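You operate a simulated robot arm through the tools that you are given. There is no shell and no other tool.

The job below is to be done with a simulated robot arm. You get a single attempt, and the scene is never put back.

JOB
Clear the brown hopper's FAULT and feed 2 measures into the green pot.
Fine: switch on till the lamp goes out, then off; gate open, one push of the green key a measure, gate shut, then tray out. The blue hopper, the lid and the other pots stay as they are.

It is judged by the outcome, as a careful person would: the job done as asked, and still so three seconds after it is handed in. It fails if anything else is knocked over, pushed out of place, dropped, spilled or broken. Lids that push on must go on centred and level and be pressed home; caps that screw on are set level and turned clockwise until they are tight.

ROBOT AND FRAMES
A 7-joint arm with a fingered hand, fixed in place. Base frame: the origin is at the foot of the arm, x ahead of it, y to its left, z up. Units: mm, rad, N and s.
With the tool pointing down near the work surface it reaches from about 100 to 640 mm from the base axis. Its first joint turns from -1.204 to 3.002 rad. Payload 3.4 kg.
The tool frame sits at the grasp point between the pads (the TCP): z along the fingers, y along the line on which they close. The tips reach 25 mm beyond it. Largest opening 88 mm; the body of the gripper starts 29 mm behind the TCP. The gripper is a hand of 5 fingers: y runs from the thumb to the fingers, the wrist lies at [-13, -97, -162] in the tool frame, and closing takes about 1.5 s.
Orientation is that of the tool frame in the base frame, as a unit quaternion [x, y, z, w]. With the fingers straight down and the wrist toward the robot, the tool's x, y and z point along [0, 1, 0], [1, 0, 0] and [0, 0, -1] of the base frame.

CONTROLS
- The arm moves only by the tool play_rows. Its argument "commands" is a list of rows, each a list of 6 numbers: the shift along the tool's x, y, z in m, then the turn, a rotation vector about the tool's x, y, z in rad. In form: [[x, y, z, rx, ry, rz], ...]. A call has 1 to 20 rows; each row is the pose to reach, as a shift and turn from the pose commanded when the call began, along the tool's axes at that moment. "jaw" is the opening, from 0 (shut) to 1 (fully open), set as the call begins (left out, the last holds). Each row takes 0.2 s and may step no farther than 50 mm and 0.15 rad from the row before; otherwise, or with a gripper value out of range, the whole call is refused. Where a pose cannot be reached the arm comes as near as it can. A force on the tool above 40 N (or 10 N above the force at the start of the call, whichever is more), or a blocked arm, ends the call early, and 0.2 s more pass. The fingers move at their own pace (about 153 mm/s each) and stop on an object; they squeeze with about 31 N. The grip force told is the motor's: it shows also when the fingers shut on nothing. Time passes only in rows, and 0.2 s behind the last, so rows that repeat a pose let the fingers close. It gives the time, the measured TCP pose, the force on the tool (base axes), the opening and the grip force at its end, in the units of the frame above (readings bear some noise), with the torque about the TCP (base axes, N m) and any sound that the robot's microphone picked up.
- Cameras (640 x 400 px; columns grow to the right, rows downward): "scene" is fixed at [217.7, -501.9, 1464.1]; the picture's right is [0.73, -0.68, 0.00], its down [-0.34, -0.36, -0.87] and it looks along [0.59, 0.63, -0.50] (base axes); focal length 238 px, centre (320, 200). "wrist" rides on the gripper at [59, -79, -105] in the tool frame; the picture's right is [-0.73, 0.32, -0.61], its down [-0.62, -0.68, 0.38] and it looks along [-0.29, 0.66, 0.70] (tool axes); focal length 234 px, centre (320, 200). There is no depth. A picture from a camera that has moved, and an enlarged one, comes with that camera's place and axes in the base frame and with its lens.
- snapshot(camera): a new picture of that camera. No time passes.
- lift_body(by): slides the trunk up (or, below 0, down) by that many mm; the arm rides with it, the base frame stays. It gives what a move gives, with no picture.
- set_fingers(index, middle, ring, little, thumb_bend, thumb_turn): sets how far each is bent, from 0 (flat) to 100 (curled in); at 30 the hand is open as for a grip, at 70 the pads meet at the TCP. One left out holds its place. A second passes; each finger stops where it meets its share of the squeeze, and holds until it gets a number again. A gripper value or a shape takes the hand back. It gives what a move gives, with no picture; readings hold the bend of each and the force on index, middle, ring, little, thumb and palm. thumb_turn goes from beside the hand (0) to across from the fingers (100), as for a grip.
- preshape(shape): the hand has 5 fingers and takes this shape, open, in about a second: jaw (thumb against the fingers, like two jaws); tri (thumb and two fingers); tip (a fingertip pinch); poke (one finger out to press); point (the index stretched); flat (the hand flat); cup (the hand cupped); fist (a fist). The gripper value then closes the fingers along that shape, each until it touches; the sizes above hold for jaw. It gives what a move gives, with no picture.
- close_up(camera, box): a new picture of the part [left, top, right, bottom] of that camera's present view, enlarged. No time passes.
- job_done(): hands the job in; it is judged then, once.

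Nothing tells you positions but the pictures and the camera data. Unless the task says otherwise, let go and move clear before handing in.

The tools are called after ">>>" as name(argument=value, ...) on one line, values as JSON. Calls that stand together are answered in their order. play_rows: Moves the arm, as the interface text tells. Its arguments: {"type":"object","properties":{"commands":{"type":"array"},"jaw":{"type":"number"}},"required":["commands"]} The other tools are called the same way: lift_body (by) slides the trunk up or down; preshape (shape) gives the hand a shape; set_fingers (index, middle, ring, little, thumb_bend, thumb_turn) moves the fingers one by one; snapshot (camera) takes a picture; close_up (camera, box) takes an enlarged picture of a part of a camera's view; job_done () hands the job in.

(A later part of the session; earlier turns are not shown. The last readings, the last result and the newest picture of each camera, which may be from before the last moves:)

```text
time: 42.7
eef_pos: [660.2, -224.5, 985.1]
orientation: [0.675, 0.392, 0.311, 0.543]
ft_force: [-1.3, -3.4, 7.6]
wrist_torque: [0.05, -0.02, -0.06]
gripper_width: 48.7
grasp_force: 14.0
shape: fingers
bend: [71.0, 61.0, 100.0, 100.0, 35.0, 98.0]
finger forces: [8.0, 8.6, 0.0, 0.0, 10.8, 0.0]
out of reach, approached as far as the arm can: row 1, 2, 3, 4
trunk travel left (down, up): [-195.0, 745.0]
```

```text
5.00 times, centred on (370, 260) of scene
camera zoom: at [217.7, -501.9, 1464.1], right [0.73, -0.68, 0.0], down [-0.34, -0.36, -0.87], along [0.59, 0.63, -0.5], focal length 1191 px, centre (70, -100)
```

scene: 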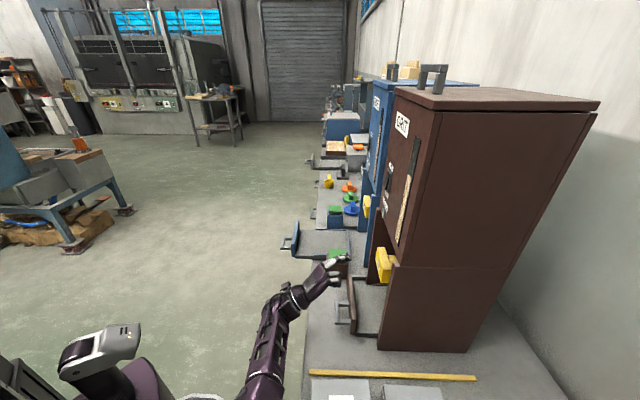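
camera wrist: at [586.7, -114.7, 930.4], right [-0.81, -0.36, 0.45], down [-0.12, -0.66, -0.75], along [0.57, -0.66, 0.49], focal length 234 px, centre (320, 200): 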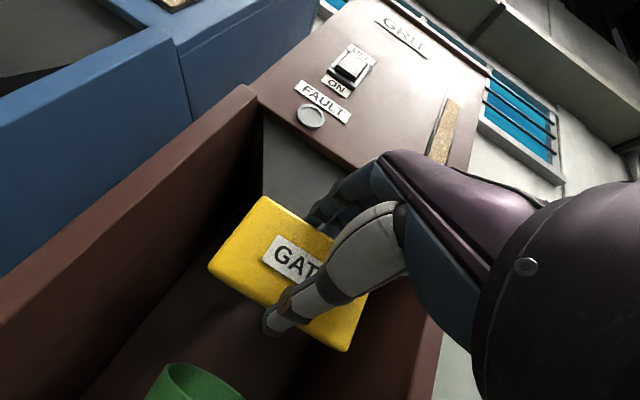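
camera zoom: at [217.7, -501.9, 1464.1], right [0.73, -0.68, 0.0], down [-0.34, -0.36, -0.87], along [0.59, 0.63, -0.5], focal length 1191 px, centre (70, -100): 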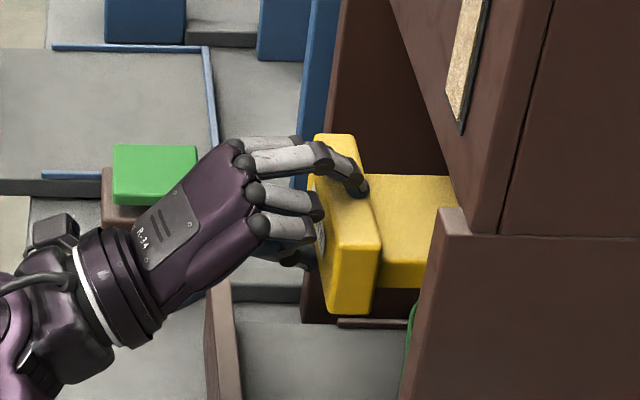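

The gate is sliding out with the hand (about 25 mm so far). I'll keep pulling until it meets its stop.

>>> play_rows(commands=[[0.0013, -0.001, -0.0047, 0, 0, 0], [0.0027, -0.0021, -0.0094, 0, 0, 0], [0.004, -0.0031, -0.0141, 0, 0, 0], [0.0054, -0.0042, -0.0188, 0, 0, 0], [0.0067, -0.0052, -0.0235, 0, 0, 0], [0.008, -0.0063, -0.0282, 0, 0, 0]])

>>> close_up(camera="scene", box=[320, 220, 420, 300])

>>> snapshot(camera="wrist")

```text
time: 44.1
eef_pos: [638.8, -202.9, 985.7]
orientation: [0.675, 0.392, 0.311, 0.542]
ft_force: [6.2, -6.6, 13.9]
wrist_torque: [-0.12, -0.2, -0.04]
gripper_width: 32.7
grasp_force: 8.5
shape: fingers
bend: [71.0, 63.0, 100.0, 100.0, 45.0, 100.0]
finger forces: [7.5, 8.0, 0.1, 0.0, 1.3, 0.0]
trunk travel left (down, up): [-195.0, 745.0]
```

```text
5.00 times, centred on (370, 260) of scene
camera zoom: at [217.7, -501.9, 1464.1], right [0.73, -0.68, 0.0], down [-0.34, -0.36, -0.87], along [0.59, 0.63, -0.5], focal length 1191 px, centre (70, -100)
```

zoom: 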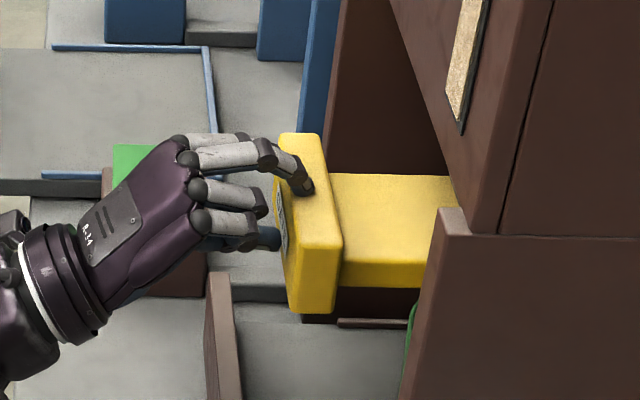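

```text
taken
camera wrist: at [565.8, -93.2, 931.4], right [-0.81, -0.37, 0.45], down [-0.12, -0.66, -0.74], along [0.57, -0.66, 0.49], focal length 234 px, centre (320, 200)
```

wrist: 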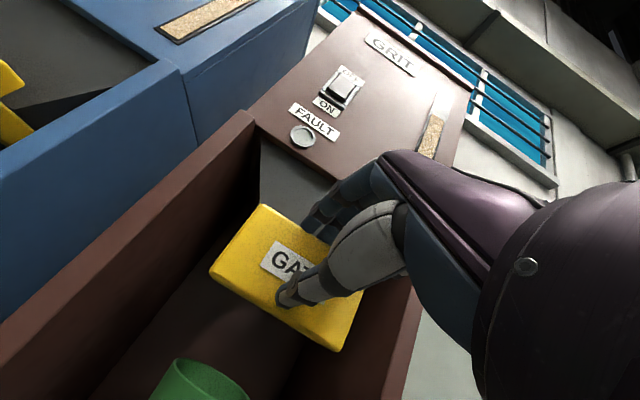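

The gate has come out about 44 mm but the thumb slipped to the plate's face. I'll re-seat: open the thumb, then close it again under the plate.

>>> set_fingers(thumb_bend=15)

>>> close_up(camera="wrist", box=[180, 150, 420, 370])

>>> close_up(camera="scene", box=[320, 220, 420, 300])

```text
time: 45.1
eef_pos: [639.1, -204.6, 984.9]
orientation: [0.674, 0.391, 0.311, 0.543]
ft_force: [7.1, -6.2, 16.9]
wrist_torque: [-0.17, -0.28, -0.02]
gripper_width: 60.2
grasp_force: 8.2
shape: fingers
bend: [71.0, 62.0, 100.0, 100.0, 15.0, 94.0]
finger forces: [8.3, 8.9, 0.0, 0.0, 0.1, 0.0]
trunk travel left (down, up): [-195.0, 745.0]
```

```text
1.82 times, centred on (300, 260) of wrist
camera zoom: at [565.6, -93.2, 931.0], right [-0.81, -0.37, 0.45], down [-0.12, -0.66, -0.74], along [0.57, -0.66, 0.49], focal length 426 px, centre (356, 91)
```

zoom: 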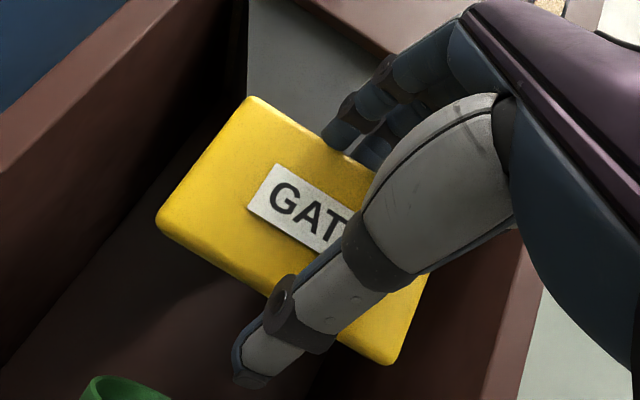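

```text
5.00 times, centred on (370, 260) of scene
camera zoom: at [217.7, -501.9, 1464.1], right [0.73, -0.68, 0.0], down [-0.34, -0.36, -0.87], along [0.59, 0.63, -0.5], focal length 1191 px, centre (70, -100)
```

zoom: 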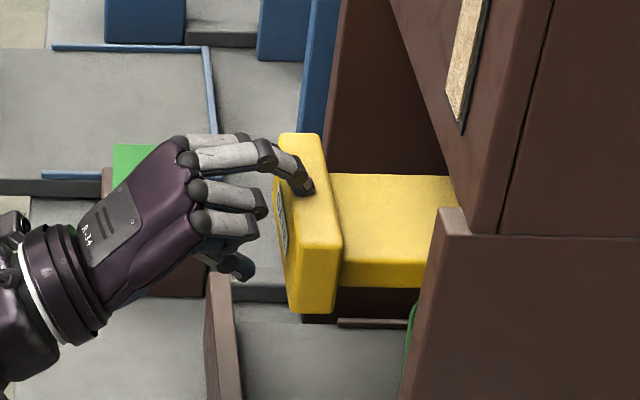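

The resistance (~10 N) suggests the gate is near its stop, but I want to be sure it's fully open. I'll lift the fingers, move in 12 mm, re-grip and pull again.

>>> set_fingers(index=45, middle=45)

>>> play_rows(commands=[[-0.0019, 0.0014, 0.0066, 0, 0, 0], [-0.0037, 0.0029, 0.0131, 0, 0, 0], [-0.0037, 0.0029, 0.0131, 0, 0, 0]])

>>> close_up(camera="scene", box=[320, 220, 420, 300])

```text
time: 46.1
eef_pos: [640.5, -202.4, 983.8]
orientation: [0.675, 0.393, 0.31, 0.542]
ft_force: [-0.6, 0.2, 0.2]
wrist_torque: [-0.01, -0.03, 0.02]
gripper_width: 79.1
grasp_force: 0.1
shape: fingers
bend: [45.0, 45.0, 100.0, 100.0, 15.0, 94.0]
finger forces: [0.0, 0.0, 0.0, 0.0, 0.0, 0.0]
trunk travel left (down, up): [-195.0, 745.0]
```

```text
time: 46.9
eef_pos: [651.1, -214.5, 984.8]
orientation: [0.675, 0.392, 0.31, 0.543]
ft_force: [-0.3, -0.1, 0.0]
wrist_torque: [-0.01, -0.03, 0.0]
gripper_width: 78.9
grasp_force: 0.1
shape: fingers
bend: [45.0, 45.0, 100.0, 100.0, 15.0, 94.0]
finger forces: [0.0, 0.0, 0.0, 0.0, 0.0, 0.0]
trunk travel left (down, up): [-195.0, 745.0]
```

```text
5.00 times, centred on (370, 260) of scene
camera zoom: at [217.7, -501.9, 1464.1], right [0.73, -0.68, 0.0], down [-0.34, -0.36, -0.87], along [0.59, 0.63, -0.5], focal length 1191 px, centre (70, -100)
```

zoom: 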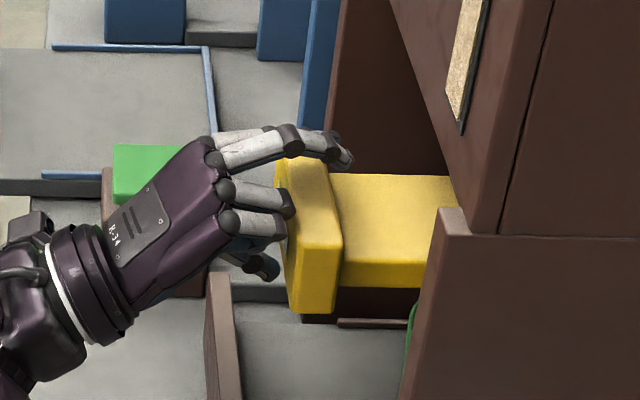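

The hand is re-seated over the plate. I'll lower slightly, close and pull again to feel for the stop.

>>> play_rows(commands=[[0.0, -0.0058, 0.0013, 0, 0, 0], [0.0, -0.0058, 0.0013, 0, 0, 0]])

>>> set_fingers(index=75, middle=75, thumb_bend=75)

>>> close_up(camera="scene", box=[320, 220, 420, 300])

```text
time: 47.5
eef_pos: [650.6, -214.7, 978.7]
orientation: [0.675, 0.393, 0.31, 0.542]
ft_force: [-0.4, 0.9, -0.3]
wrist_torque: [-0.02, -0.03, 0.0]
gripper_width: 78.8
grasp_force: 0.0
shape: fingers
bend: [45.0, 45.0, 100.0, 100.0, 15.0, 94.0]
finger forces: [0.0, 0.1, 0.0, 0.0, 0.0, 0.0]
trunk travel left (down, up): [-195.0, 745.0]
```

```text
time: 48.5
eef_pos: [648.7, -212.9, 980.0]
orientation: [0.675, 0.392, 0.31, 0.543]
ft_force: [4.9, -1.2, 12.6]
wrist_torque: [-0.1, -0.28, 0.0]
gripper_width: 51.9
grasp_force: 15.0
shape: fingers
bend: [56.0, 59.0, 100.0, 100.0, 36.0, 97.0]
finger forces: [9.5, 11.4, 0.0, 0.0, 8.6, 0.0]
trunk travel left (down, up): [-195.0, 745.0]
```

```text
5.00 times, centred on (370, 260) of scene
camera zoom: at [217.7, -501.9, 1464.1], right [0.73, -0.68, 0.0], down [-0.34, -0.36, -0.87], along [0.59, 0.63, -0.5], focal length 1191 px, centre (70, -100)
```

zoom: 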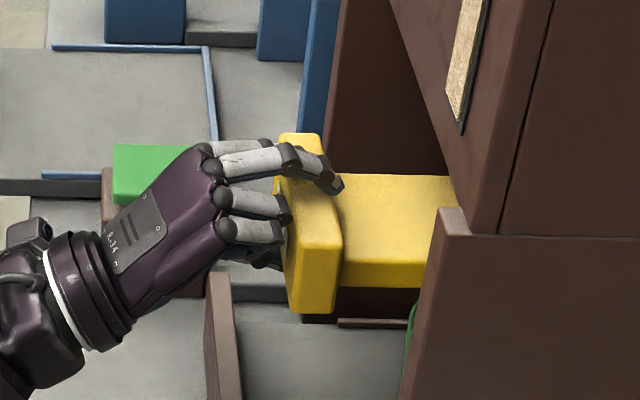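

Held again (index 9.5 N, middle 11 N, thumb 8.6 N). I'll pull out in small steps and read the resistance.

>>> play_rows(commands=[[0.0008, -0.0006, -0.0028, 0, 0, 0], [0.0016, -0.0012, -0.0056, 0, 0, 0], [0.0024, -0.0019, -0.0084, 0, 0, 0], [0.0032, -0.0025, -0.0113, 0, 0, 0]])

>>> close_up(camera="scene", box=[320, 220, 420, 300])

```text
time: 49.5
eef_pos: [640.6, -204.5, 979.5]
orientation: [0.674, 0.392, 0.312, 0.543]
ft_force: [6.8, -5.5, 15.8]
wrist_torque: [-0.09, -0.2, -0.03]
gripper_width: 41.4
grasp_force: 10.1
shape: fingers
bend: [56.0, 59.0, 100.0, 100.0, 44.0, 100.0]
finger forces: [8.1, 8.8, 0.1, 0.1, 2.5, 0.1]
trunk travel left (down, up): [-195.0, 745.0]
```

```text
5.00 times, centred on (370, 260) of scene
camera zoom: at [217.7, -501.9, 1464.1], right [0.73, -0.68, 0.0], down [-0.34, -0.36, -0.87], along [0.59, 0.63, -0.5], focal length 1191 px, centre (70, -100)
```

zoom: 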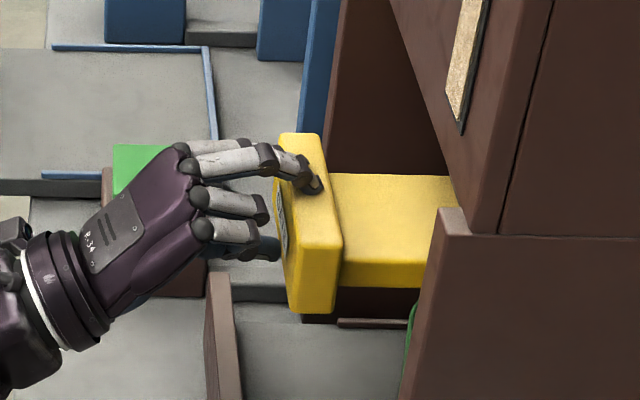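

The plate didn't budge and the fingers slipped against about 9 N: the gate is at its stop, fully open. I'll open the fingers and back away without touching it.

>>> set_fingers(index=30, middle=30, thumb_bend=10)

>>> play_rows(commands=[[0.0, 0.0097, -0.0022, 0, 0, 0], [0.008, 0.0034, -0.0304, 0, 0, 0], [0.0188, -0.0049, -0.0679, 0, 0, 0], [0.0185, 0.0233, -0.0744, 0, 0, 0], [0.0182, 0.0526, -0.081, 0, 0, 0]])

>>> snapshot(camera="wrist")

>>> close_up(camera="scene", box=[300, 200, 460, 330])

```text
time: 50.5
eef_pos: [642.3, -203.9, 978.0]
orientation: [0.675, 0.392, 0.31, 0.543]
ft_force: [0.8, -1.0, -0.6]
wrist_torque: [0.0, 0.01, -0.01]
gripper_width: 97.7
grasp_force: 0.0
shape: fingers
bend: [30.0, 30.0, 100.0, 100.0, 10.0, 94.0]
finger forces: [0.0, 0.0, 0.1, 0.0, 0.0, 0.0]
trunk travel left (down, up): [-195.0, 745.0]
```

```text
time: 51.7
eef_pos: [585.3, -190.8, 1041.9]
orientation: [0.674, 0.394, 0.31, 0.543]
ft_force: [-0.5, 0.0, 0.0]
wrist_torque: [0.0, 0.0, -0.01]
gripper_width: 97.9
grasp_force: 0.0
shape: fingers
bend: [30.0, 30.0, 100.0, 100.0, 10.0, 94.0]
finger forces: [0.0, 0.1, 0.0, 0.0, 0.0, 0.0]
out of reach, approached as far as the arm can: row 1, 2, 3, 4, 5
trunk travel left (down, up): [-195.0, 745.0]
```

```text
taken
camera wrist: at [511.8, -79.6, 987.0], right [-0.81, -0.37, 0.46], down [-0.12, -0.66, -0.74], along [0.57, -0.66, 0.49], focal length 234 px, centre (320, 200)
```

wrist: 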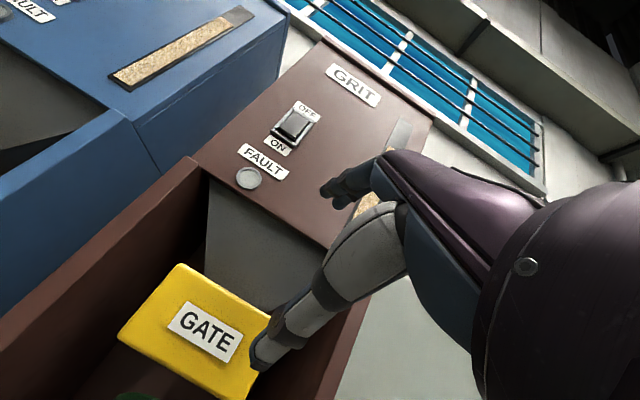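

```text
3.08 times, centred on (380, 265) of scene
camera zoom: at [217.7, -501.9, 1464.1], right [0.73, -0.68, 0.0], down [-0.34, -0.36, -0.87], along [0.59, 0.63, -0.5], focal length 733 px, centre (135, 0)
```

zoom: 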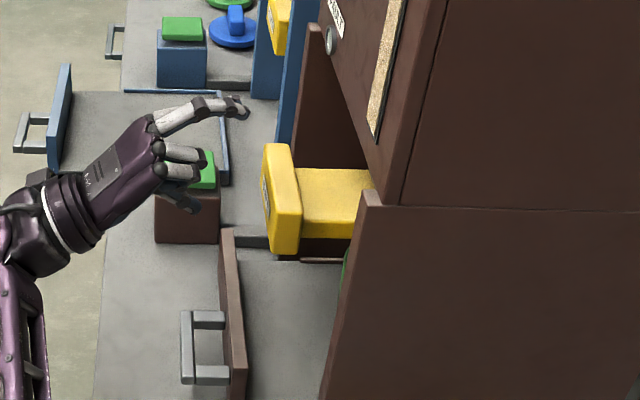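

The gate stays open and nothing else is disturbed. Next I'll form the pointing finger and tilt the hand down for pressing the green FEED key.

>>> set_fingers(index=0, middle=100, ring=100, little=100, thumb_bend=98, thumb_turn=88)

>>> play_rows(commands=[[0, 0, 0, 0.14, 0, 0], [0, 0, 0, 0.28, 0, 0], [0, 0, 0, 0.42, 0, 0], [0, 0, 0, 0.56, 0, 0], [0, 0, 0, 0.7, 0, 0], [0, 0, 0, 0.84, 0, 0], [0, 0, 0, 0.95, 0, 0], [0, 0, 0, 1.05, 0, 0]])

>>> snapshot(camera="wrist")

```text
time: 52.7
eef_pos: [584.9, -190.6, 1041.4]
orientation: [0.674, 0.394, 0.311, 0.542]
ft_force: [0.4, -0.3, -0.1]
wrist_torque: [0.02, 0.01, 0.0]
gripper_width: 37.6
grasp_force: 0.1
shape: fingers
bend: [0.0, 100.0, 100.0, 100.0, 98.0, 90.0]
finger forces: [0.1, 0.0, 0.1, 0.0, 0.0, 0.0]
trunk travel left (down, up): [-195.0, 745.0]
```

```text
time: 54.5
eef_pos: [526.7, -267.3, 945.4]
orientation: [0.853, 0.498, 0.078, 0.132]
ft_force: [-0.2, -0.4, -1.2]
wrist_torque: [0.0, 0.01, -0.01]
gripper_width: 37.5
grasp_force: 0.1
shape: fingers
bend: [0.0, 100.0, 100.0, 100.0, 98.0, 90.0]
finger forces: [0.1, 0.0, 0.0, 0.0, 0.0, 0.0]
out of reach, approached as far as the arm can: row 1, 2, 3, 4, 5, 6, 7, 8
trunk travel left (down, up): [-195.0, 745.0]
```

```text
taken
camera wrist: at [463.7, -163.2, 1022.2], right [-0.25, -0.69, 0.68], down [-0.77, -0.28, -0.57], along [0.59, -0.66, -0.47], focal length 234 px, centre (320, 200)
```

wrist: 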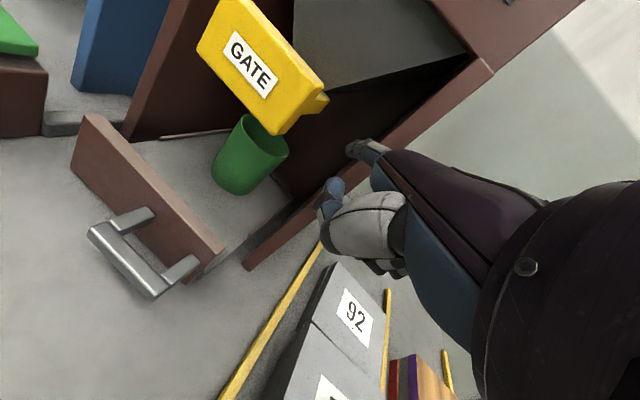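

The arm drifted toward the right to honour that tilt (no contact). I'll bring it out, up and left in steps while yawing back toward straight ahead, keeping the fingertip clear of the gate.

>>> play_rows(commands=[[0.0042, -0.0092, -0.0186, 0, 0.0303, -0.0951], [0.0098, -0.0229, -0.0387, 0.0003, 0.0606, -0.1902], [0.0449, -0.0268, -0.0557, 0.0005, 0.0908, -0.2854], [0.094, -0.0314, -0.057, 0.0006, 0.1211, -0.3805], [0.1317, -0.0352, -0.0582, 0.0007, 0.1302, -0.409]])

>>> snapshot(camera="wrist")

>>> snapshot(camera="scene")

```text
time: 55.7
eef_pos: [525.0, -161.5, 951.7]
orientation: [0.731, 0.666, 0.1, 0.111]
ft_force: [-0.1, 0.7, 0.4]
wrist_torque: [0.01, -0.02, 0.01]
gripper_width: 37.7
grasp_force: 0.1
shape: fingers
bend: [0.0, 100.0, 100.0, 100.0, 98.0, 90.0]
finger forces: [0.0, 0.0, 0.0, 0.0, 0.1, 0.1]
out of reach, approached as far as the arm can: row 3, 4, 5
trunk travel left (down, up): [-195.0, 745.0]
```

```text
taken
camera wrist: at [424.9, -91.4, 1029.1], right [0.06, -0.73, 0.68], down [-0.59, -0.57, -0.57], along [0.8, -0.37, -0.47], focal length 234 px, centre (320, 200)
```

wrist: 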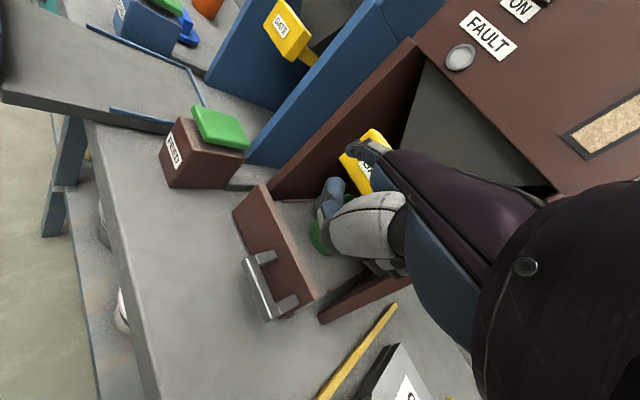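

```text
taken
```

scene: 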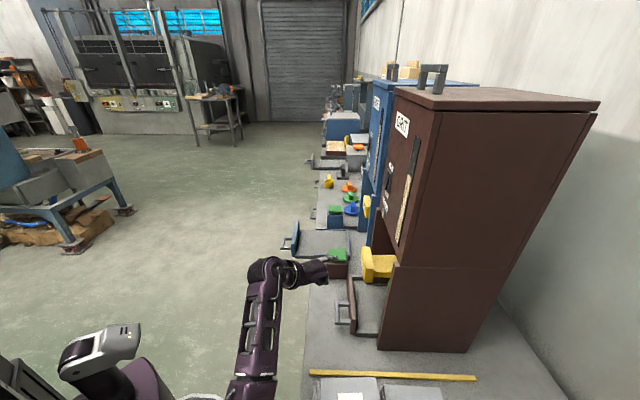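

Good: heading is about -5° now with the FEED key in clear view. I'll zoom on the key to fix its position.

>>> close_up(camera="wrist", box=[140, 80, 300, 200])

>>> close_up(camera="wrist", box=[220, 170, 380, 330])

```text
3.33 times, centred on (220, 140) of wrist
camera zoom: at [424.9, -91.4, 1029.1], right [0.06, -0.73, 0.68], down [-0.59, -0.57, -0.57], along [0.8, -0.37, -0.47], focal length 781 px, centre (653, 400)
```

zoom: 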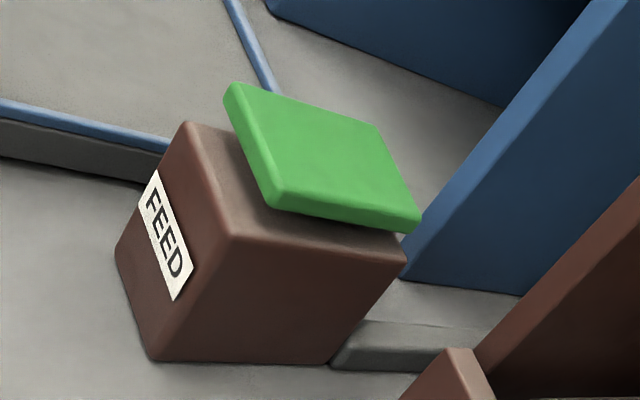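

```text
2.50 times, centred on (300, 250) of wrist
camera zoom: at [424.9, -91.4, 1029.1], right [0.06, -0.73, 0.68], down [-0.59, -0.57, -0.57], along [0.8, -0.37, -0.47], focal length 585 px, centre (370, 75)
```

zoom: 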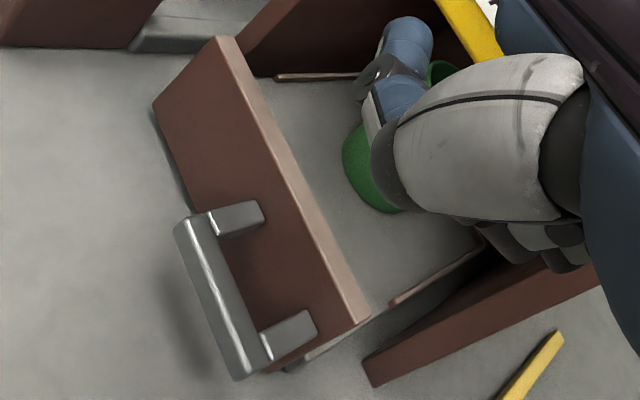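

All wrist views agree on the key: about 54×61 mm, centred at (717, -56), top at z≈857. I'll bring the fingertip to about 43 mm above it.

>>> play_rows(commands=[[0.0281, 0.0168, 0.0253, 0, 0, 0], [0.0562, 0.0337, 0.0507, 0, 0, 0], [0.0843, 0.0505, 0.076, 0, 0, 0], [0.1125, 0.0673, 0.1013, 0, 0, 0]])

>>> snapshot(camera="wrist")

>>> close_up(camera="scene", box=[270, 200, 400, 300])

```text
time: 56.7
eef_pos: [574.4, -123.4, 862.9]
orientation: [0.732, 0.665, 0.098, 0.111]
ft_force: [0.5, 0.4, -1.5]
wrist_torque: [-0.02, 0.01, -0.01]
gripper_width: 37.5
grasp_force: 0.0
shape: fingers
bend: [0.0, 100.0, 100.0, 100.0, 98.0, 90.0]
finger forces: [0.1, 0.1, 0.0, 0.0, 0.0, 0.0]
out of reach, approached as far as the arm can: row 1, 2, 3, 4
trunk travel left (down, up): [-195.0, 745.0]
```

```text
taken
camera wrist: at [475.5, -54.9, 939.6], right [0.06, -0.73, 0.68], down [-0.6, -0.57, -0.56], along [0.8, -0.37, -0.47], focal length 234 px, centre (320, 200)
```

wrist: 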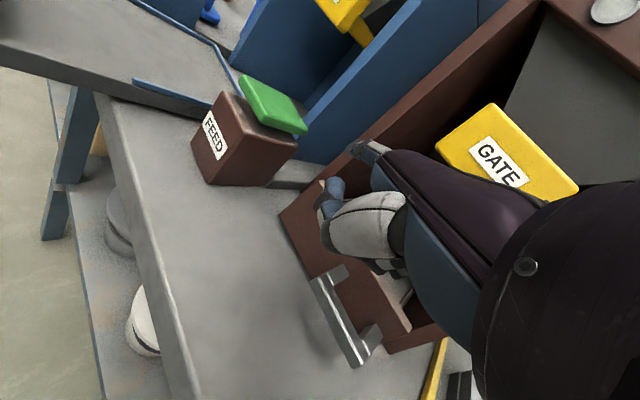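

```text
4.00 times, centred on (335, 250) of scene
camera zoom: at [217.7, -501.9, 1464.1], right [0.73, -0.68, 0.0], down [-0.34, -0.36, -0.87], along [0.59, 0.63, -0.5], focal length 953 px, centre (260, 0)
```

zoom: 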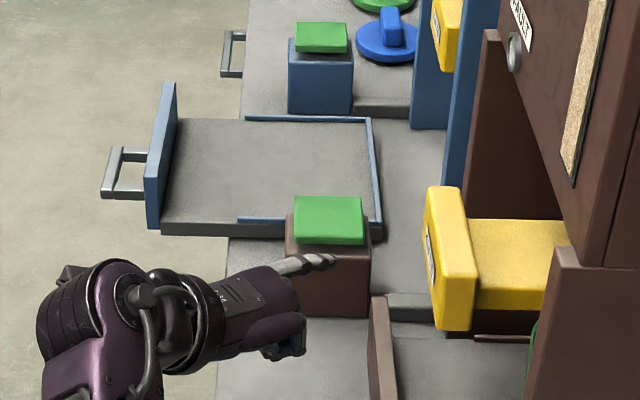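

The arm is in an awkward elbow/wrist posture here and fell short. I'll retreat up and back with the natural tilt to let it unwind, then check.

>>> play_rows(commands=[[-0.0014, -0.0076, -0.0259, -0.1125, 0, 0], [-0.0029, -0.0153, -0.0519, -0.225, 0, 0], [-0.0043, -0.0229, -0.0778, -0.3375, 0, 0], [-0.0057, -0.0305, -0.1037, -0.45, 0, 0]])

>>> snapshot(camera="scene")

```text
time: 57.7
eef_pos: [516.3, -123.9, 952.7]
orientation: [0.687, 0.628, 0.246, 0.27]
ft_force: [-0.2, 0.2, 0.3]
wrist_torque: [-0.01, 0.0, -0.02]
gripper_width: 37.6
grasp_force: 0.1
shape: fingers
bend: [0.0, 100.0, 100.0, 100.0, 98.0, 90.0]
finger forces: [0.0, 0.0, 0.0, 0.0, 0.0, 0.1]
trunk travel left (down, up): [-195.0, 745.0]
```

```text
taken
```

scene: 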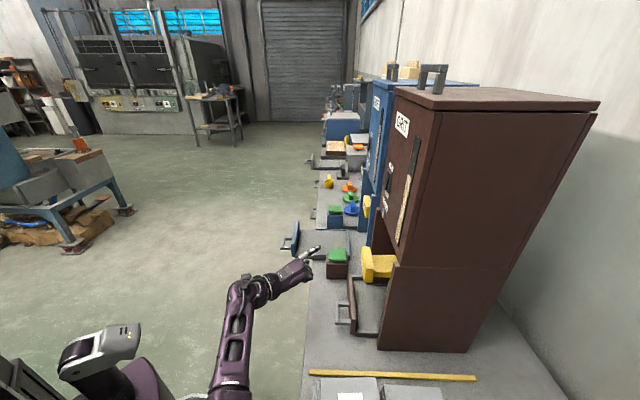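

The forearm rises steeply from a low elbow now; raising the trunk will let it come in level or from above, which suits pressing down. I'll lift the trunk 180 mm here (clear space) and look.

>>> lift_body(by=180)

>>> play_rows(commands=[[0.0, -0.014, 0.0215, 0.1, 0, 0], [0.0, -0.0342, 0.0364, 0.2, 0, 0], [0.0, -0.0479, 0.051, 0.3, 0, 0], [0.0, -0.0616, 0.0656, 0.4, 0, 0], [0.0, -0.0753, 0.0802, 0.45, 0, 0]])

>>> snapshot(camera="scene")

>>> snapshot(camera="wrist")

```text
time: 59.7
eef_pos: [517.2, -123.3, 1130.7]
orientation: [0.687, 0.628, 0.245, 0.271]
ft_force: [-0.3, 0.1, 0.3]
wrist_torque: [0.0, 0.0, 0.01]
gripper_width: 37.7
grasp_force: 0.1
shape: fingers
bend: [0.0, 100.0, 100.0, 100.0, 98.0, 90.0]
finger forces: [0.0, 0.0, 0.0, 0.0, 0.1, 0.0]
trunk travel left (down, up): [-375.0, 565.0]
```

```text
time: 60.9
eef_pos: [515.0, -124.7, 1022.0]
orientation: [0.732, 0.666, 0.098, 0.109]
ft_force: [0.3, -0.2, 0.4]
wrist_torque: [-0.02, 0.0, 0.01]
gripper_width: 37.6
grasp_force: 0.1
shape: fingers
bend: [0.0, 100.0, 100.0, 100.0, 98.0, 90.0]
finger forces: [0.1, 0.0, 0.0, 0.0, 0.1, 0.0]
trunk travel left (down, up): [-375.0, 565.0]
```

```text
taken
```

scene: 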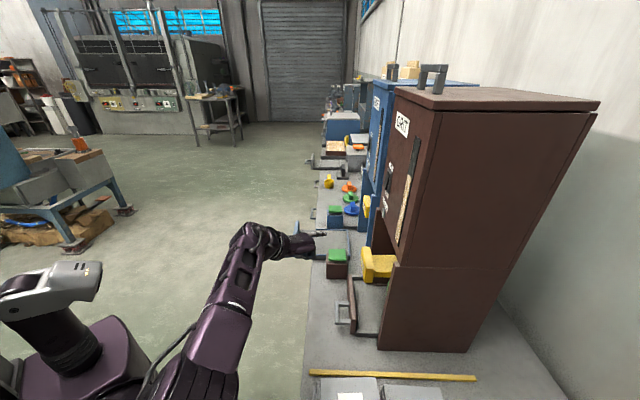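

```text
taken
camera wrist: at [416.3, -55.2, 1099.4], right [0.06, -0.73, 0.68], down [-0.6, -0.57, -0.56], along [0.8, -0.37, -0.47], focal length 234 px, centre (320, 200)
```

wrist: 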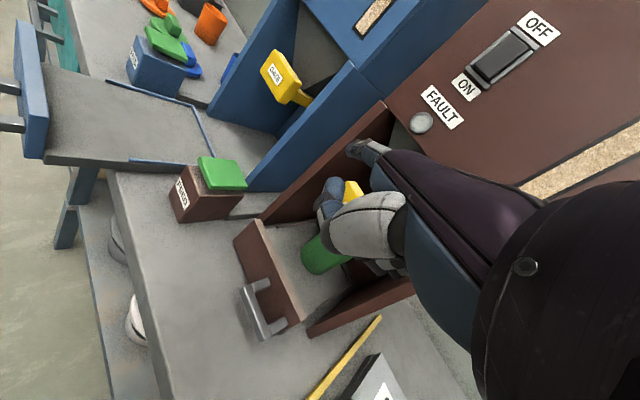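

The posture is good and the pose was reached exactly. I'll go to the hover point above the key.

>>> play_rows(commands=[[0.0154, 0.0123, 0.0334, 0, 0, 0], [0.0309, 0.0246, 0.0669, 0, 0, 0], [0.0463, 0.037, 0.1003, 0, 0, 0], [0.0618, 0.0493, 0.1338, 0, 0, 0], [0.0772, 0.0616, 0.1672, 0, 0, 0]])

>>> snapshot(camera="wrist")

>>> close_up(camera="scene", box=[270, 200, 400, 300])

```text
time: 62.1
eef_pos: [609.1, -90.0, 876.3]
orientation: [0.731, 0.666, 0.098, 0.11]
ft_force: [0.3, -0.2, -1.4]
wrist_torque: [0.0, 0.0, 0.01]
gripper_width: 37.6
grasp_force: 0.1
shape: fingers
bend: [0.0, 100.0, 100.0, 100.0, 98.0, 90.0]
finger forces: [0.1, 0.0, 0.1, 0.1, 0.0, 0.0]
out of reach, approached as far as the arm can: row 4, 5
trunk travel left (down, up): [-375.0, 565.0]
```

```text
taken
camera wrist: at [510.4, -20.9, 953.9], right [0.06, -0.73, 0.68], down [-0.6, -0.57, -0.56], along [0.8, -0.37, -0.47], focal length 234 px, centre (320, 200)
```

wrist: 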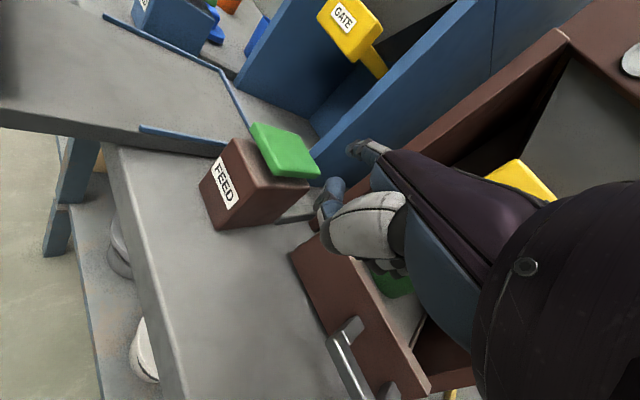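

```text
4.00 times, centred on (335, 250) of scene
camera zoom: at [217.7, -501.9, 1464.1], right [0.73, -0.68, 0.0], down [-0.34, -0.36, -0.87], along [0.59, 0.63, -0.5], focal length 953 px, centre (260, 0)
```

zoom: 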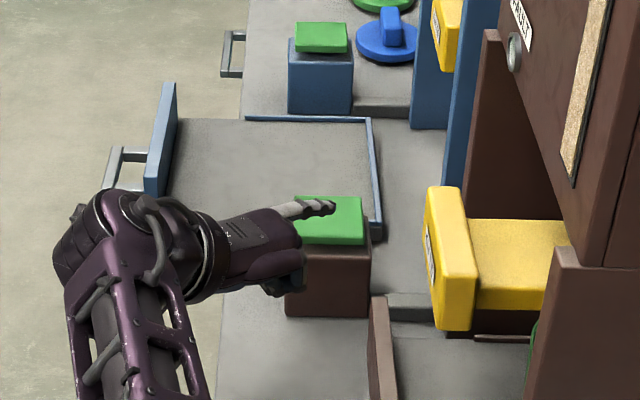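

Closer, but a wrist limit still holds it short; the forearm still slopes up. I'll raise the trunk another 180 mm and come down from above.

>>> lift_body(by=180)

>>> play_rows(commands=[[0.0068, 0.0, 0.0385, 0, 0, 0], [0.0135, 0.0, 0.077, 0, 0, 0], [0.0203, 0.0, 0.1155, 0, 0, 0], [0.0271, 0.0, 0.154, 0, 0, 0]])

>>> snapshot(camera="scene")

```text
time: 64.1
eef_pos: [607.3, -89.9, 1057.4]
orientation: [0.731, 0.666, 0.099, 0.11]
ft_force: [-0.3, 0.2, -0.6]
wrist_torque: [-0.03, 0.06, 0.01]
gripper_width: 37.5
grasp_force: 0.1
shape: fingers
bend: [0.0, 100.0, 100.0, 100.0, 98.0, 90.0]
finger forces: [0.0, 0.0, 0.1, 0.0, 0.1, 0.0]
trunk travel left (down, up): [-555.0, 385.0]
```

```text
time: 65.1
eef_pos: [612.7, -118.2, 937.1]
orientation: [0.731, 0.666, 0.099, 0.109]
ft_force: [-0.5, 0.2, -0.5]
wrist_torque: [0.03, 0.03, 0.01]
gripper_width: 37.6
grasp_force: 0.0
shape: fingers
bend: [0.0, 100.0, 100.0, 100.0, 98.0, 90.0]
finger forces: [0.1, 0.1, 0.1, 0.0, 0.0, 0.0]
out of reach, approached as far as the arm can: row 1, 2, 3, 4
trunk travel left (down, up): [-555.0, 385.0]
```

```text
taken
```

scene: 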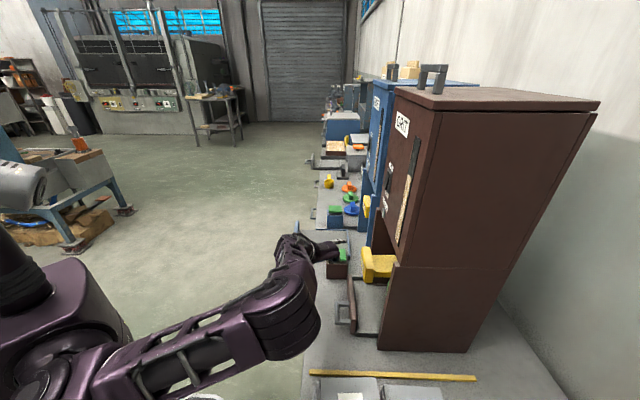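

The wrist's sideways bend is what limits it: the forearm comes in heading left, so the hand should also point more to the left. I'll yaw the hand about +30° while moving toward the key.

>>> play_rows(commands=[[0.0053, 0.0037, 0.0116, -0.0002, 0.0377, -0.1247], [0.0106, 0.0073, 0.0232, -0.0005, 0.0755, -0.2493], [0.0158, 0.011, 0.0348, -0.0007, 0.1132, -0.374], [0.0211, 0.0146, 0.0464, -0.0009, 0.1509, -0.4986]])

>>> snapshot(camera="wrist")

>>> snapshot(camera="scene")

```text
time: 66.1
eef_pos: [632.0, -108.3, 904.3]
orientation: [0.534, 0.833, 0.123, 0.081]
ft_force: [-0.4, -0.4, -1.1]
wrist_torque: [-0.01, -0.03, -0.02]
gripper_width: 37.3
grasp_force: 0.0
shape: fingers
bend: [0.0, 100.0, 100.0, 100.0, 98.0, 90.0]
finger forces: [0.0, 0.1, 0.1, 0.0, 0.0, 0.0]
out of reach, approached as far as the arm can: row 3, 4
trunk travel left (down, up): [-555.0, 385.0]
```

```text
taken
camera wrist: at [511.8, -97.8, 982.2], right [0.42, -0.6, 0.68], down [-0.23, -0.79, -0.56], along [0.88, 0.08, -0.47], focal length 234 px, centre (320, 200)
```

wrist: 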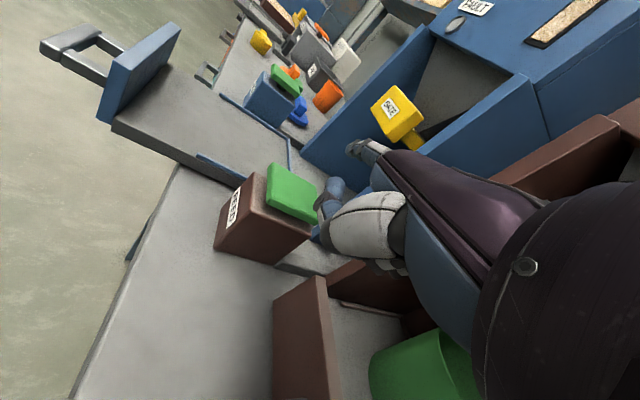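

```text
taken
```

scene: 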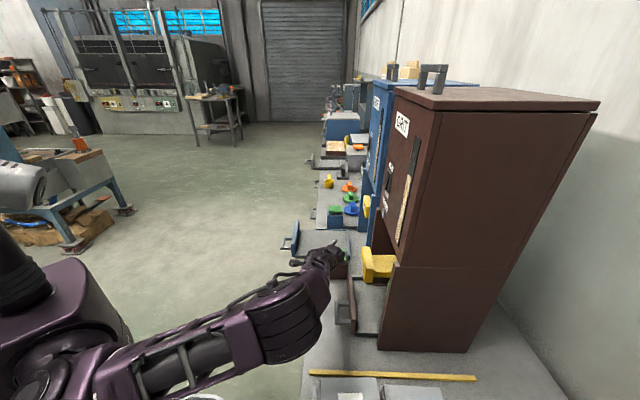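

The fingertip is now nearly above the key (tip about (703, -65, 929)). I'll descend 55 mm and check alignment before pressing.

>>> play_rows(commands=[[0.0011, -0.0014, 0.0188, 0, 0, 0], [0.0022, -0.0027, 0.0375, 0, 0, 0], [0.0033, -0.0041, 0.0563, 0, 0, 0]])

>>> snapshot(camera="wrist")

>>> close_up(camera="scene", box=[290, 210, 400, 290])

```text
time: 66.9
eef_pos: [615.8, -119.5, 873.7]
orientation: [0.535, 0.832, 0.124, 0.081]
ft_force: [0.2, 0.6, -0.6]
wrist_torque: [0.02, -0.01, 0.02]
gripper_width: 37.5
grasp_force: 0.0
shape: fingers
bend: [0.0, 100.0, 100.0, 100.0, 98.0, 90.0]
finger forces: [0.1, 0.1, 0.1, 0.1, 0.0, 0.1]
out of reach, approached as far as the arm can: row 1, 2, 3
trunk travel left (down, up): [-555.0, 385.0]
```

```text
taken
camera wrist: at [495.5, -108.5, 951.3], right [0.42, -0.6, 0.68], down [-0.23, -0.79, -0.56], along [0.88, 0.08, -0.47], focal length 234 px, centre (320, 200)
```

wrist: 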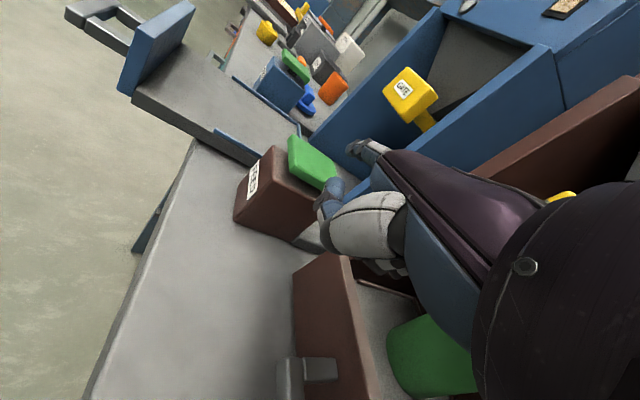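

```text
5.00 times, centred on (345, 250) of scene
camera zoom: at [217.7, -501.9, 1464.1], right [0.73, -0.68, 0.0], down [-0.34, -0.36, -0.87], along [0.59, 0.63, -0.5], focal length 1191 px, centre (195, -50)
```

zoom: 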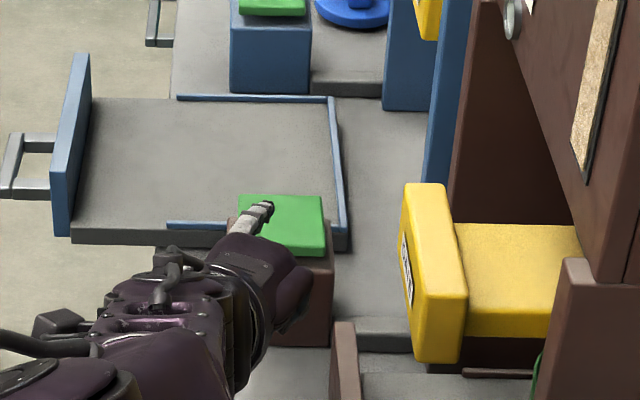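

The arm is at full stretch reaching down. I'll raise the hand 190 mm, then lower the trunk by 180 so the arm works at a better height.

>>> play_rows(commands=[[-0.0001, 0.0111, -0.0364, 0, 0, 0], [-0.0003, 0.0222, -0.0728, 0, 0, 0], [-0.0004, 0.0332, -0.1092, 0, 0, 0], [-0.0006, 0.0443, -0.1456, 0, 0, 0], [-0.0007, 0.0554, -0.182, 0, 0, 0]])

>>> lift_body(by=-150)

>>> snapshot(camera="wrist")

>>> snapshot(camera="scene")

```text
time: 68.1
eef_pos: [615.2, -118.0, 1064.1]
orientation: [0.535, 0.832, 0.124, 0.081]
ft_force: [-0.5, 0.0, -0.1]
wrist_torque: [0.02, -0.02, 0.0]
gripper_width: 37.5
grasp_force: 0.0
shape: fingers
bend: [0.0, 100.0, 100.0, 100.0, 98.0, 90.0]
finger forces: [0.0, 0.1, 0.1, 0.1, 0.1, 0.0]
trunk travel left (down, up): [-555.0, 385.0]
```

```text
time: 69.9
eef_pos: [616.0, -118.2, 915.0]
orientation: [0.534, 0.832, 0.124, 0.082]
ft_force: [0.6, -0.5, -0.3]
wrist_torque: [0.01, 0.05, -0.02]
gripper_width: 37.9
grasp_force: 0.1
shape: fingers
bend: [0.0, 100.0, 100.0, 100.0, 98.0, 90.0]
finger forces: [0.0, 0.0, 0.0, 0.1, 0.0, 0.0]
trunk travel left (down, up): [-405.0, 535.0]
```

```text
taken
camera wrist: at [495.3, -107.8, 992.4], right [0.42, -0.6, 0.68], down [-0.23, -0.79, -0.56], along [0.88, 0.08, -0.47], focal length 234 px, centre (320, 200)
```

wrist: 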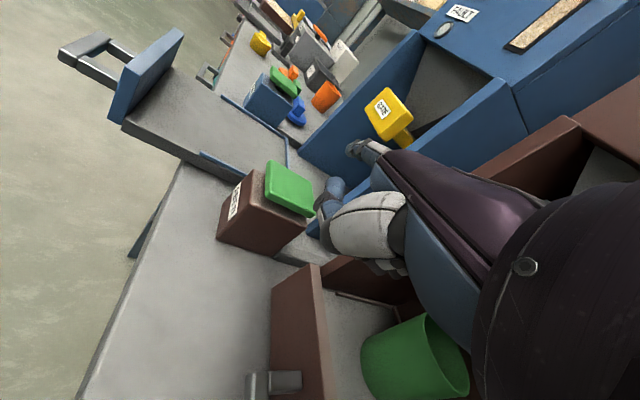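

```text
taken
```

scene: 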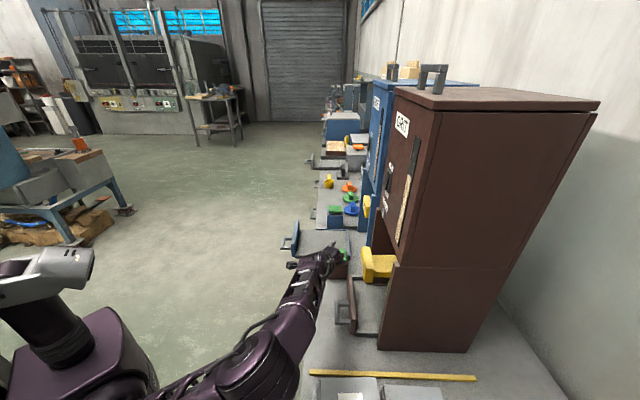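

The arm is in a straighter posture now. I'll move to hover about 40 mm above the key's centre.

>>> play_rows(commands=[[0.0029, 0.0099, 0.0239, 0, 0, 0], [0.0057, 0.0197, 0.0478, 0, 0, 0], [0.0057, 0.0197, 0.0478, 0, 0, 0]])

>>> snapshot(camera="wrist")

>>> close_up(camera="scene", box=[290, 210, 400, 290])

```text
time: 70.7
eef_pos: [643.5, -100.7, 876.1]
orientation: [0.535, 0.832, 0.123, 0.082]
ft_force: [0.1, 0.4, -0.3]
wrist_torque: [-0.05, -0.01, 0.0]
gripper_width: 37.6
grasp_force: 0.0
shape: fingers
bend: [0.0, 100.0, 100.0, 100.0, 98.0, 90.0]
finger forces: [0.0, 0.1, 0.0, 0.0, 0.0, 0.1]
trunk travel left (down, up): [-405.0, 535.0]
```

```text
taken
camera wrist: at [522.3, -89.3, 953.2], right [0.42, -0.6, 0.68], down [-0.23, -0.79, -0.56], along [0.88, 0.08, -0.47], focal length 234 px, centre (320, 200)
```

wrist: 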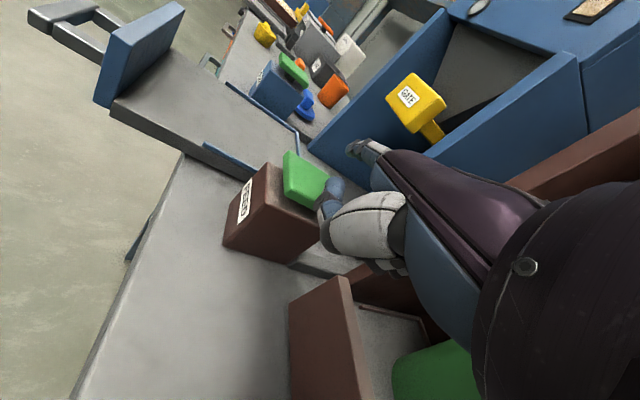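

```text
5.00 times, centred on (345, 250) of scene
camera zoom: at [217.7, -501.9, 1464.1], right [0.73, -0.68, 0.0], down [-0.34, -0.36, -0.87], along [0.59, 0.63, -0.5], focal length 1191 px, centre (195, -50)
```

zoom: 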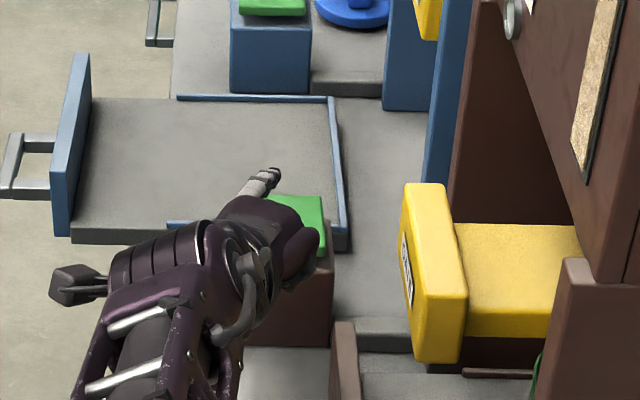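

The tip is centred over the key, about 44 mm above it. I'll lower it most of the way, then feel for contact in small steps.

>>> play_rows(commands=[[0.0, -0.0044, 0.0144, 0, 0, 0], [0.0001, -0.0087, 0.0287, 0, 0, 0], [0.0001, -0.0105, 0.0345, 0, 0, 0]])

>>> close_up(camera="scene", box=[290, 210, 400, 290])

>>> close_up(camera="wrist", box=[220, 110, 420, 260])

```text
time: 71.5
eef_pos: [642.7, -98.8, 838.9]
orientation: [0.535, 0.832, 0.123, 0.081]
ft_force: [0.0, -0.9, -0.2]
wrist_torque: [-0.01, 0.0, 0.02]
gripper_width: 37.6
grasp_force: 0.0
shape: fingers
bend: [0.0, 100.0, 100.0, 100.0, 98.0, 90.0]
finger forces: [0.1, 0.0, 0.1, 0.1, 0.0, 0.0]
trunk travel left (down, up): [-405.0, 535.0]
```

```text
5.00 times, centred on (345, 250) of scene
camera zoom: at [217.7, -501.9, 1464.1], right [0.73, -0.68, 0.0], down [-0.34, -0.36, -0.87], along [0.59, 0.63, -0.5], focal length 1191 px, centre (195, -50)
```

zoom: 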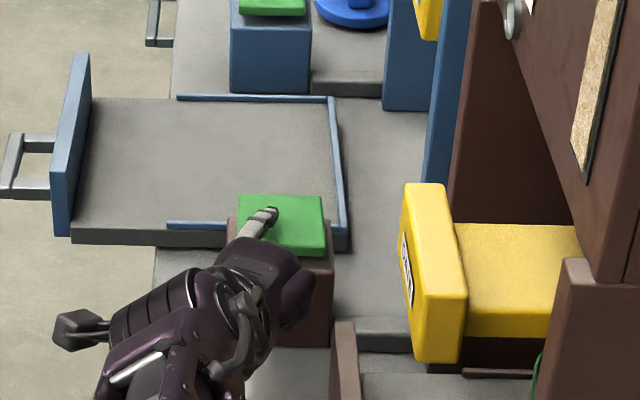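

```text
2.67 times, centred on (320, 185) of wrist
camera zoom: at [522.7, -88.7, 916.2], right [0.42, -0.6, 0.68], down [-0.23, -0.79, -0.56], along [0.88, 0.08, -0.47], focal length 624 px, centre (320, 240)
```

zoom: 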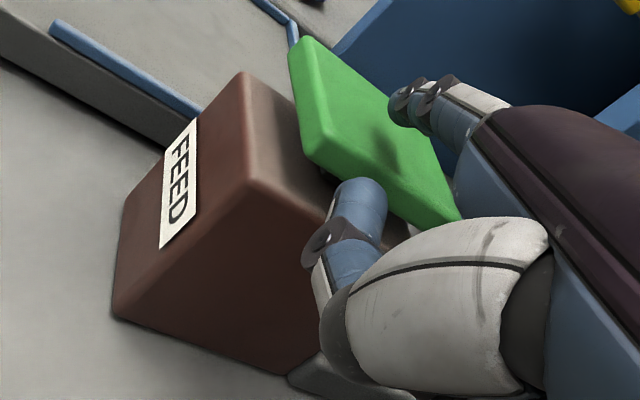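

The fingertip is just over the middle of the key. I'll press down in 3 mm steps and watch the force.

>>> play_rows(commands=[[0.0, -0.0009, 0.0029, 0, 0, 0], [0.0, -0.0017, 0.0057, 0, 0, 0], [0.0, -0.0026, 0.0086, 0, 0, 0], [0.0, -0.0035, 0.0115, 0, 0, 0]])

>>> close_up(camera="wrist", box=[220, 110, 420, 260])

```text
time: 72.5
eef_pos: [642.6, -99.6, 826.6]
orientation: [0.535, 0.832, 0.124, 0.081]
ft_force: [-0.5, 0.0, 2.0]
wrist_torque: [0.1, -0.12, -0.05]
gripper_width: 38.7
grasp_force: 0.7
shape: fingers
bend: [0.0, 100.0, 100.0, 100.0, 98.0, 90.0]
finger forces: [1.4, 0.1, 0.0, 0.0, 0.0, 0.0]
trunk travel left (down, up): [-405.0, 535.0]
```

```text
2.67 times, centred on (320, 185) of wrist
camera zoom: at [522.6, -88.5, 903.8], right [0.42, -0.6, 0.68], down [-0.23, -0.79, -0.56], along [0.88, 0.08, -0.47], focal length 624 px, centre (320, 240)
```

zoom: 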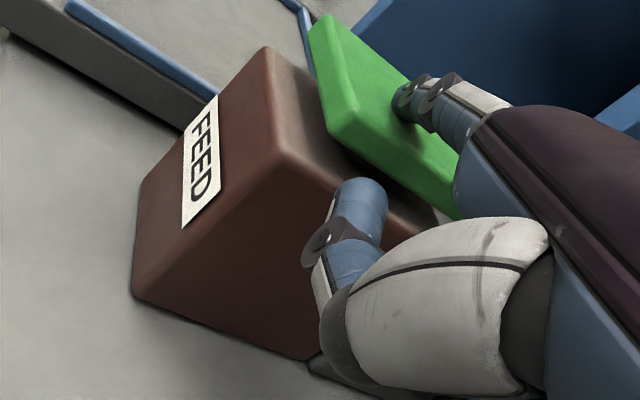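

Contact (about 1.4–2 N). I'll keep pressing to feel the key's travel.

>>> play_rows(commands=[[0.0, -0.0006, 0.0019, 0, 0, 0], [0.0, -0.0012, 0.0038, 0, 0, 0], [0.0, -0.0017, 0.0057, 0, 0, 0], [0.0, -0.0023, 0.0077, 0, 0, 0]])

>>> close_up(camera="wrist", box=[220, 110, 420, 260])

>>> close_up(camera="scene", box=[290, 200, 450, 300])

```text
time: 73.5
eef_pos: [642.0, -99.5, 819.0]
orientation: [0.535, 0.832, 0.123, 0.082]
ft_force: [-0.7, -0.5, 3.4]
wrist_torque: [0.14, -0.24, 0.04]
gripper_width: 39.7
grasp_force: 1.3
shape: fingers
bend: [0.0, 100.0, 100.0, 100.0, 98.0, 90.0]
finger forces: [3.1, 0.1, 0.1, 0.1, 0.0, 0.1]
trunk travel left (down, up): [-405.0, 535.0]
heard: click
```

```text
2.67 times, centred on (320, 185) of wrist
camera zoom: at [522.4, -89.4, 897.2], right [0.42, -0.6, 0.68], down [-0.23, -0.79, -0.56], along [0.88, 0.08, -0.47], focal length 624 px, centre (320, 240)
```

zoom: 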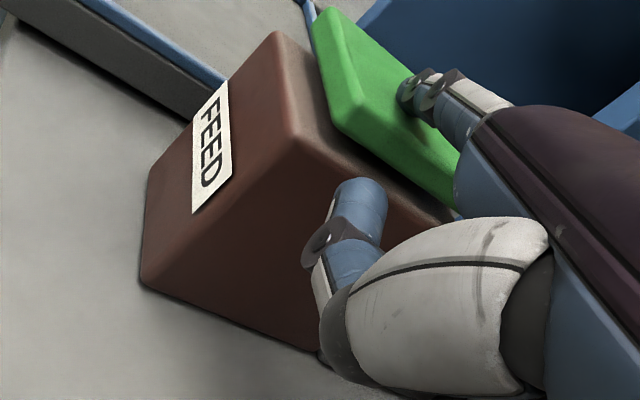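

```text
4.00 times, centred on (370, 250) of scene
camera zoom: at [217.7, -501.9, 1464.1], right [0.73, -0.68, 0.0], down [-0.34, -0.36, -0.87], along [0.59, 0.63, -0.5], focal length 953 px, centre (120, 0)
```

zoom: 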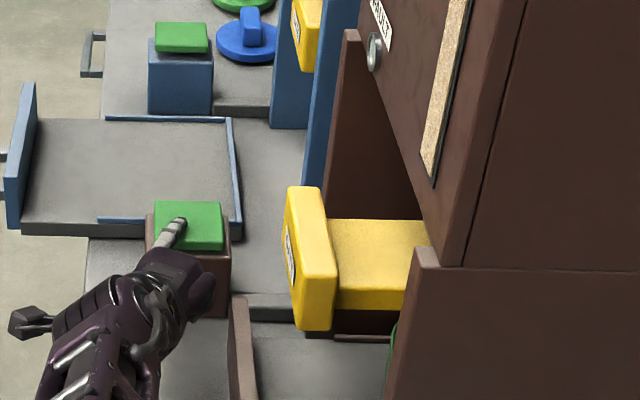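

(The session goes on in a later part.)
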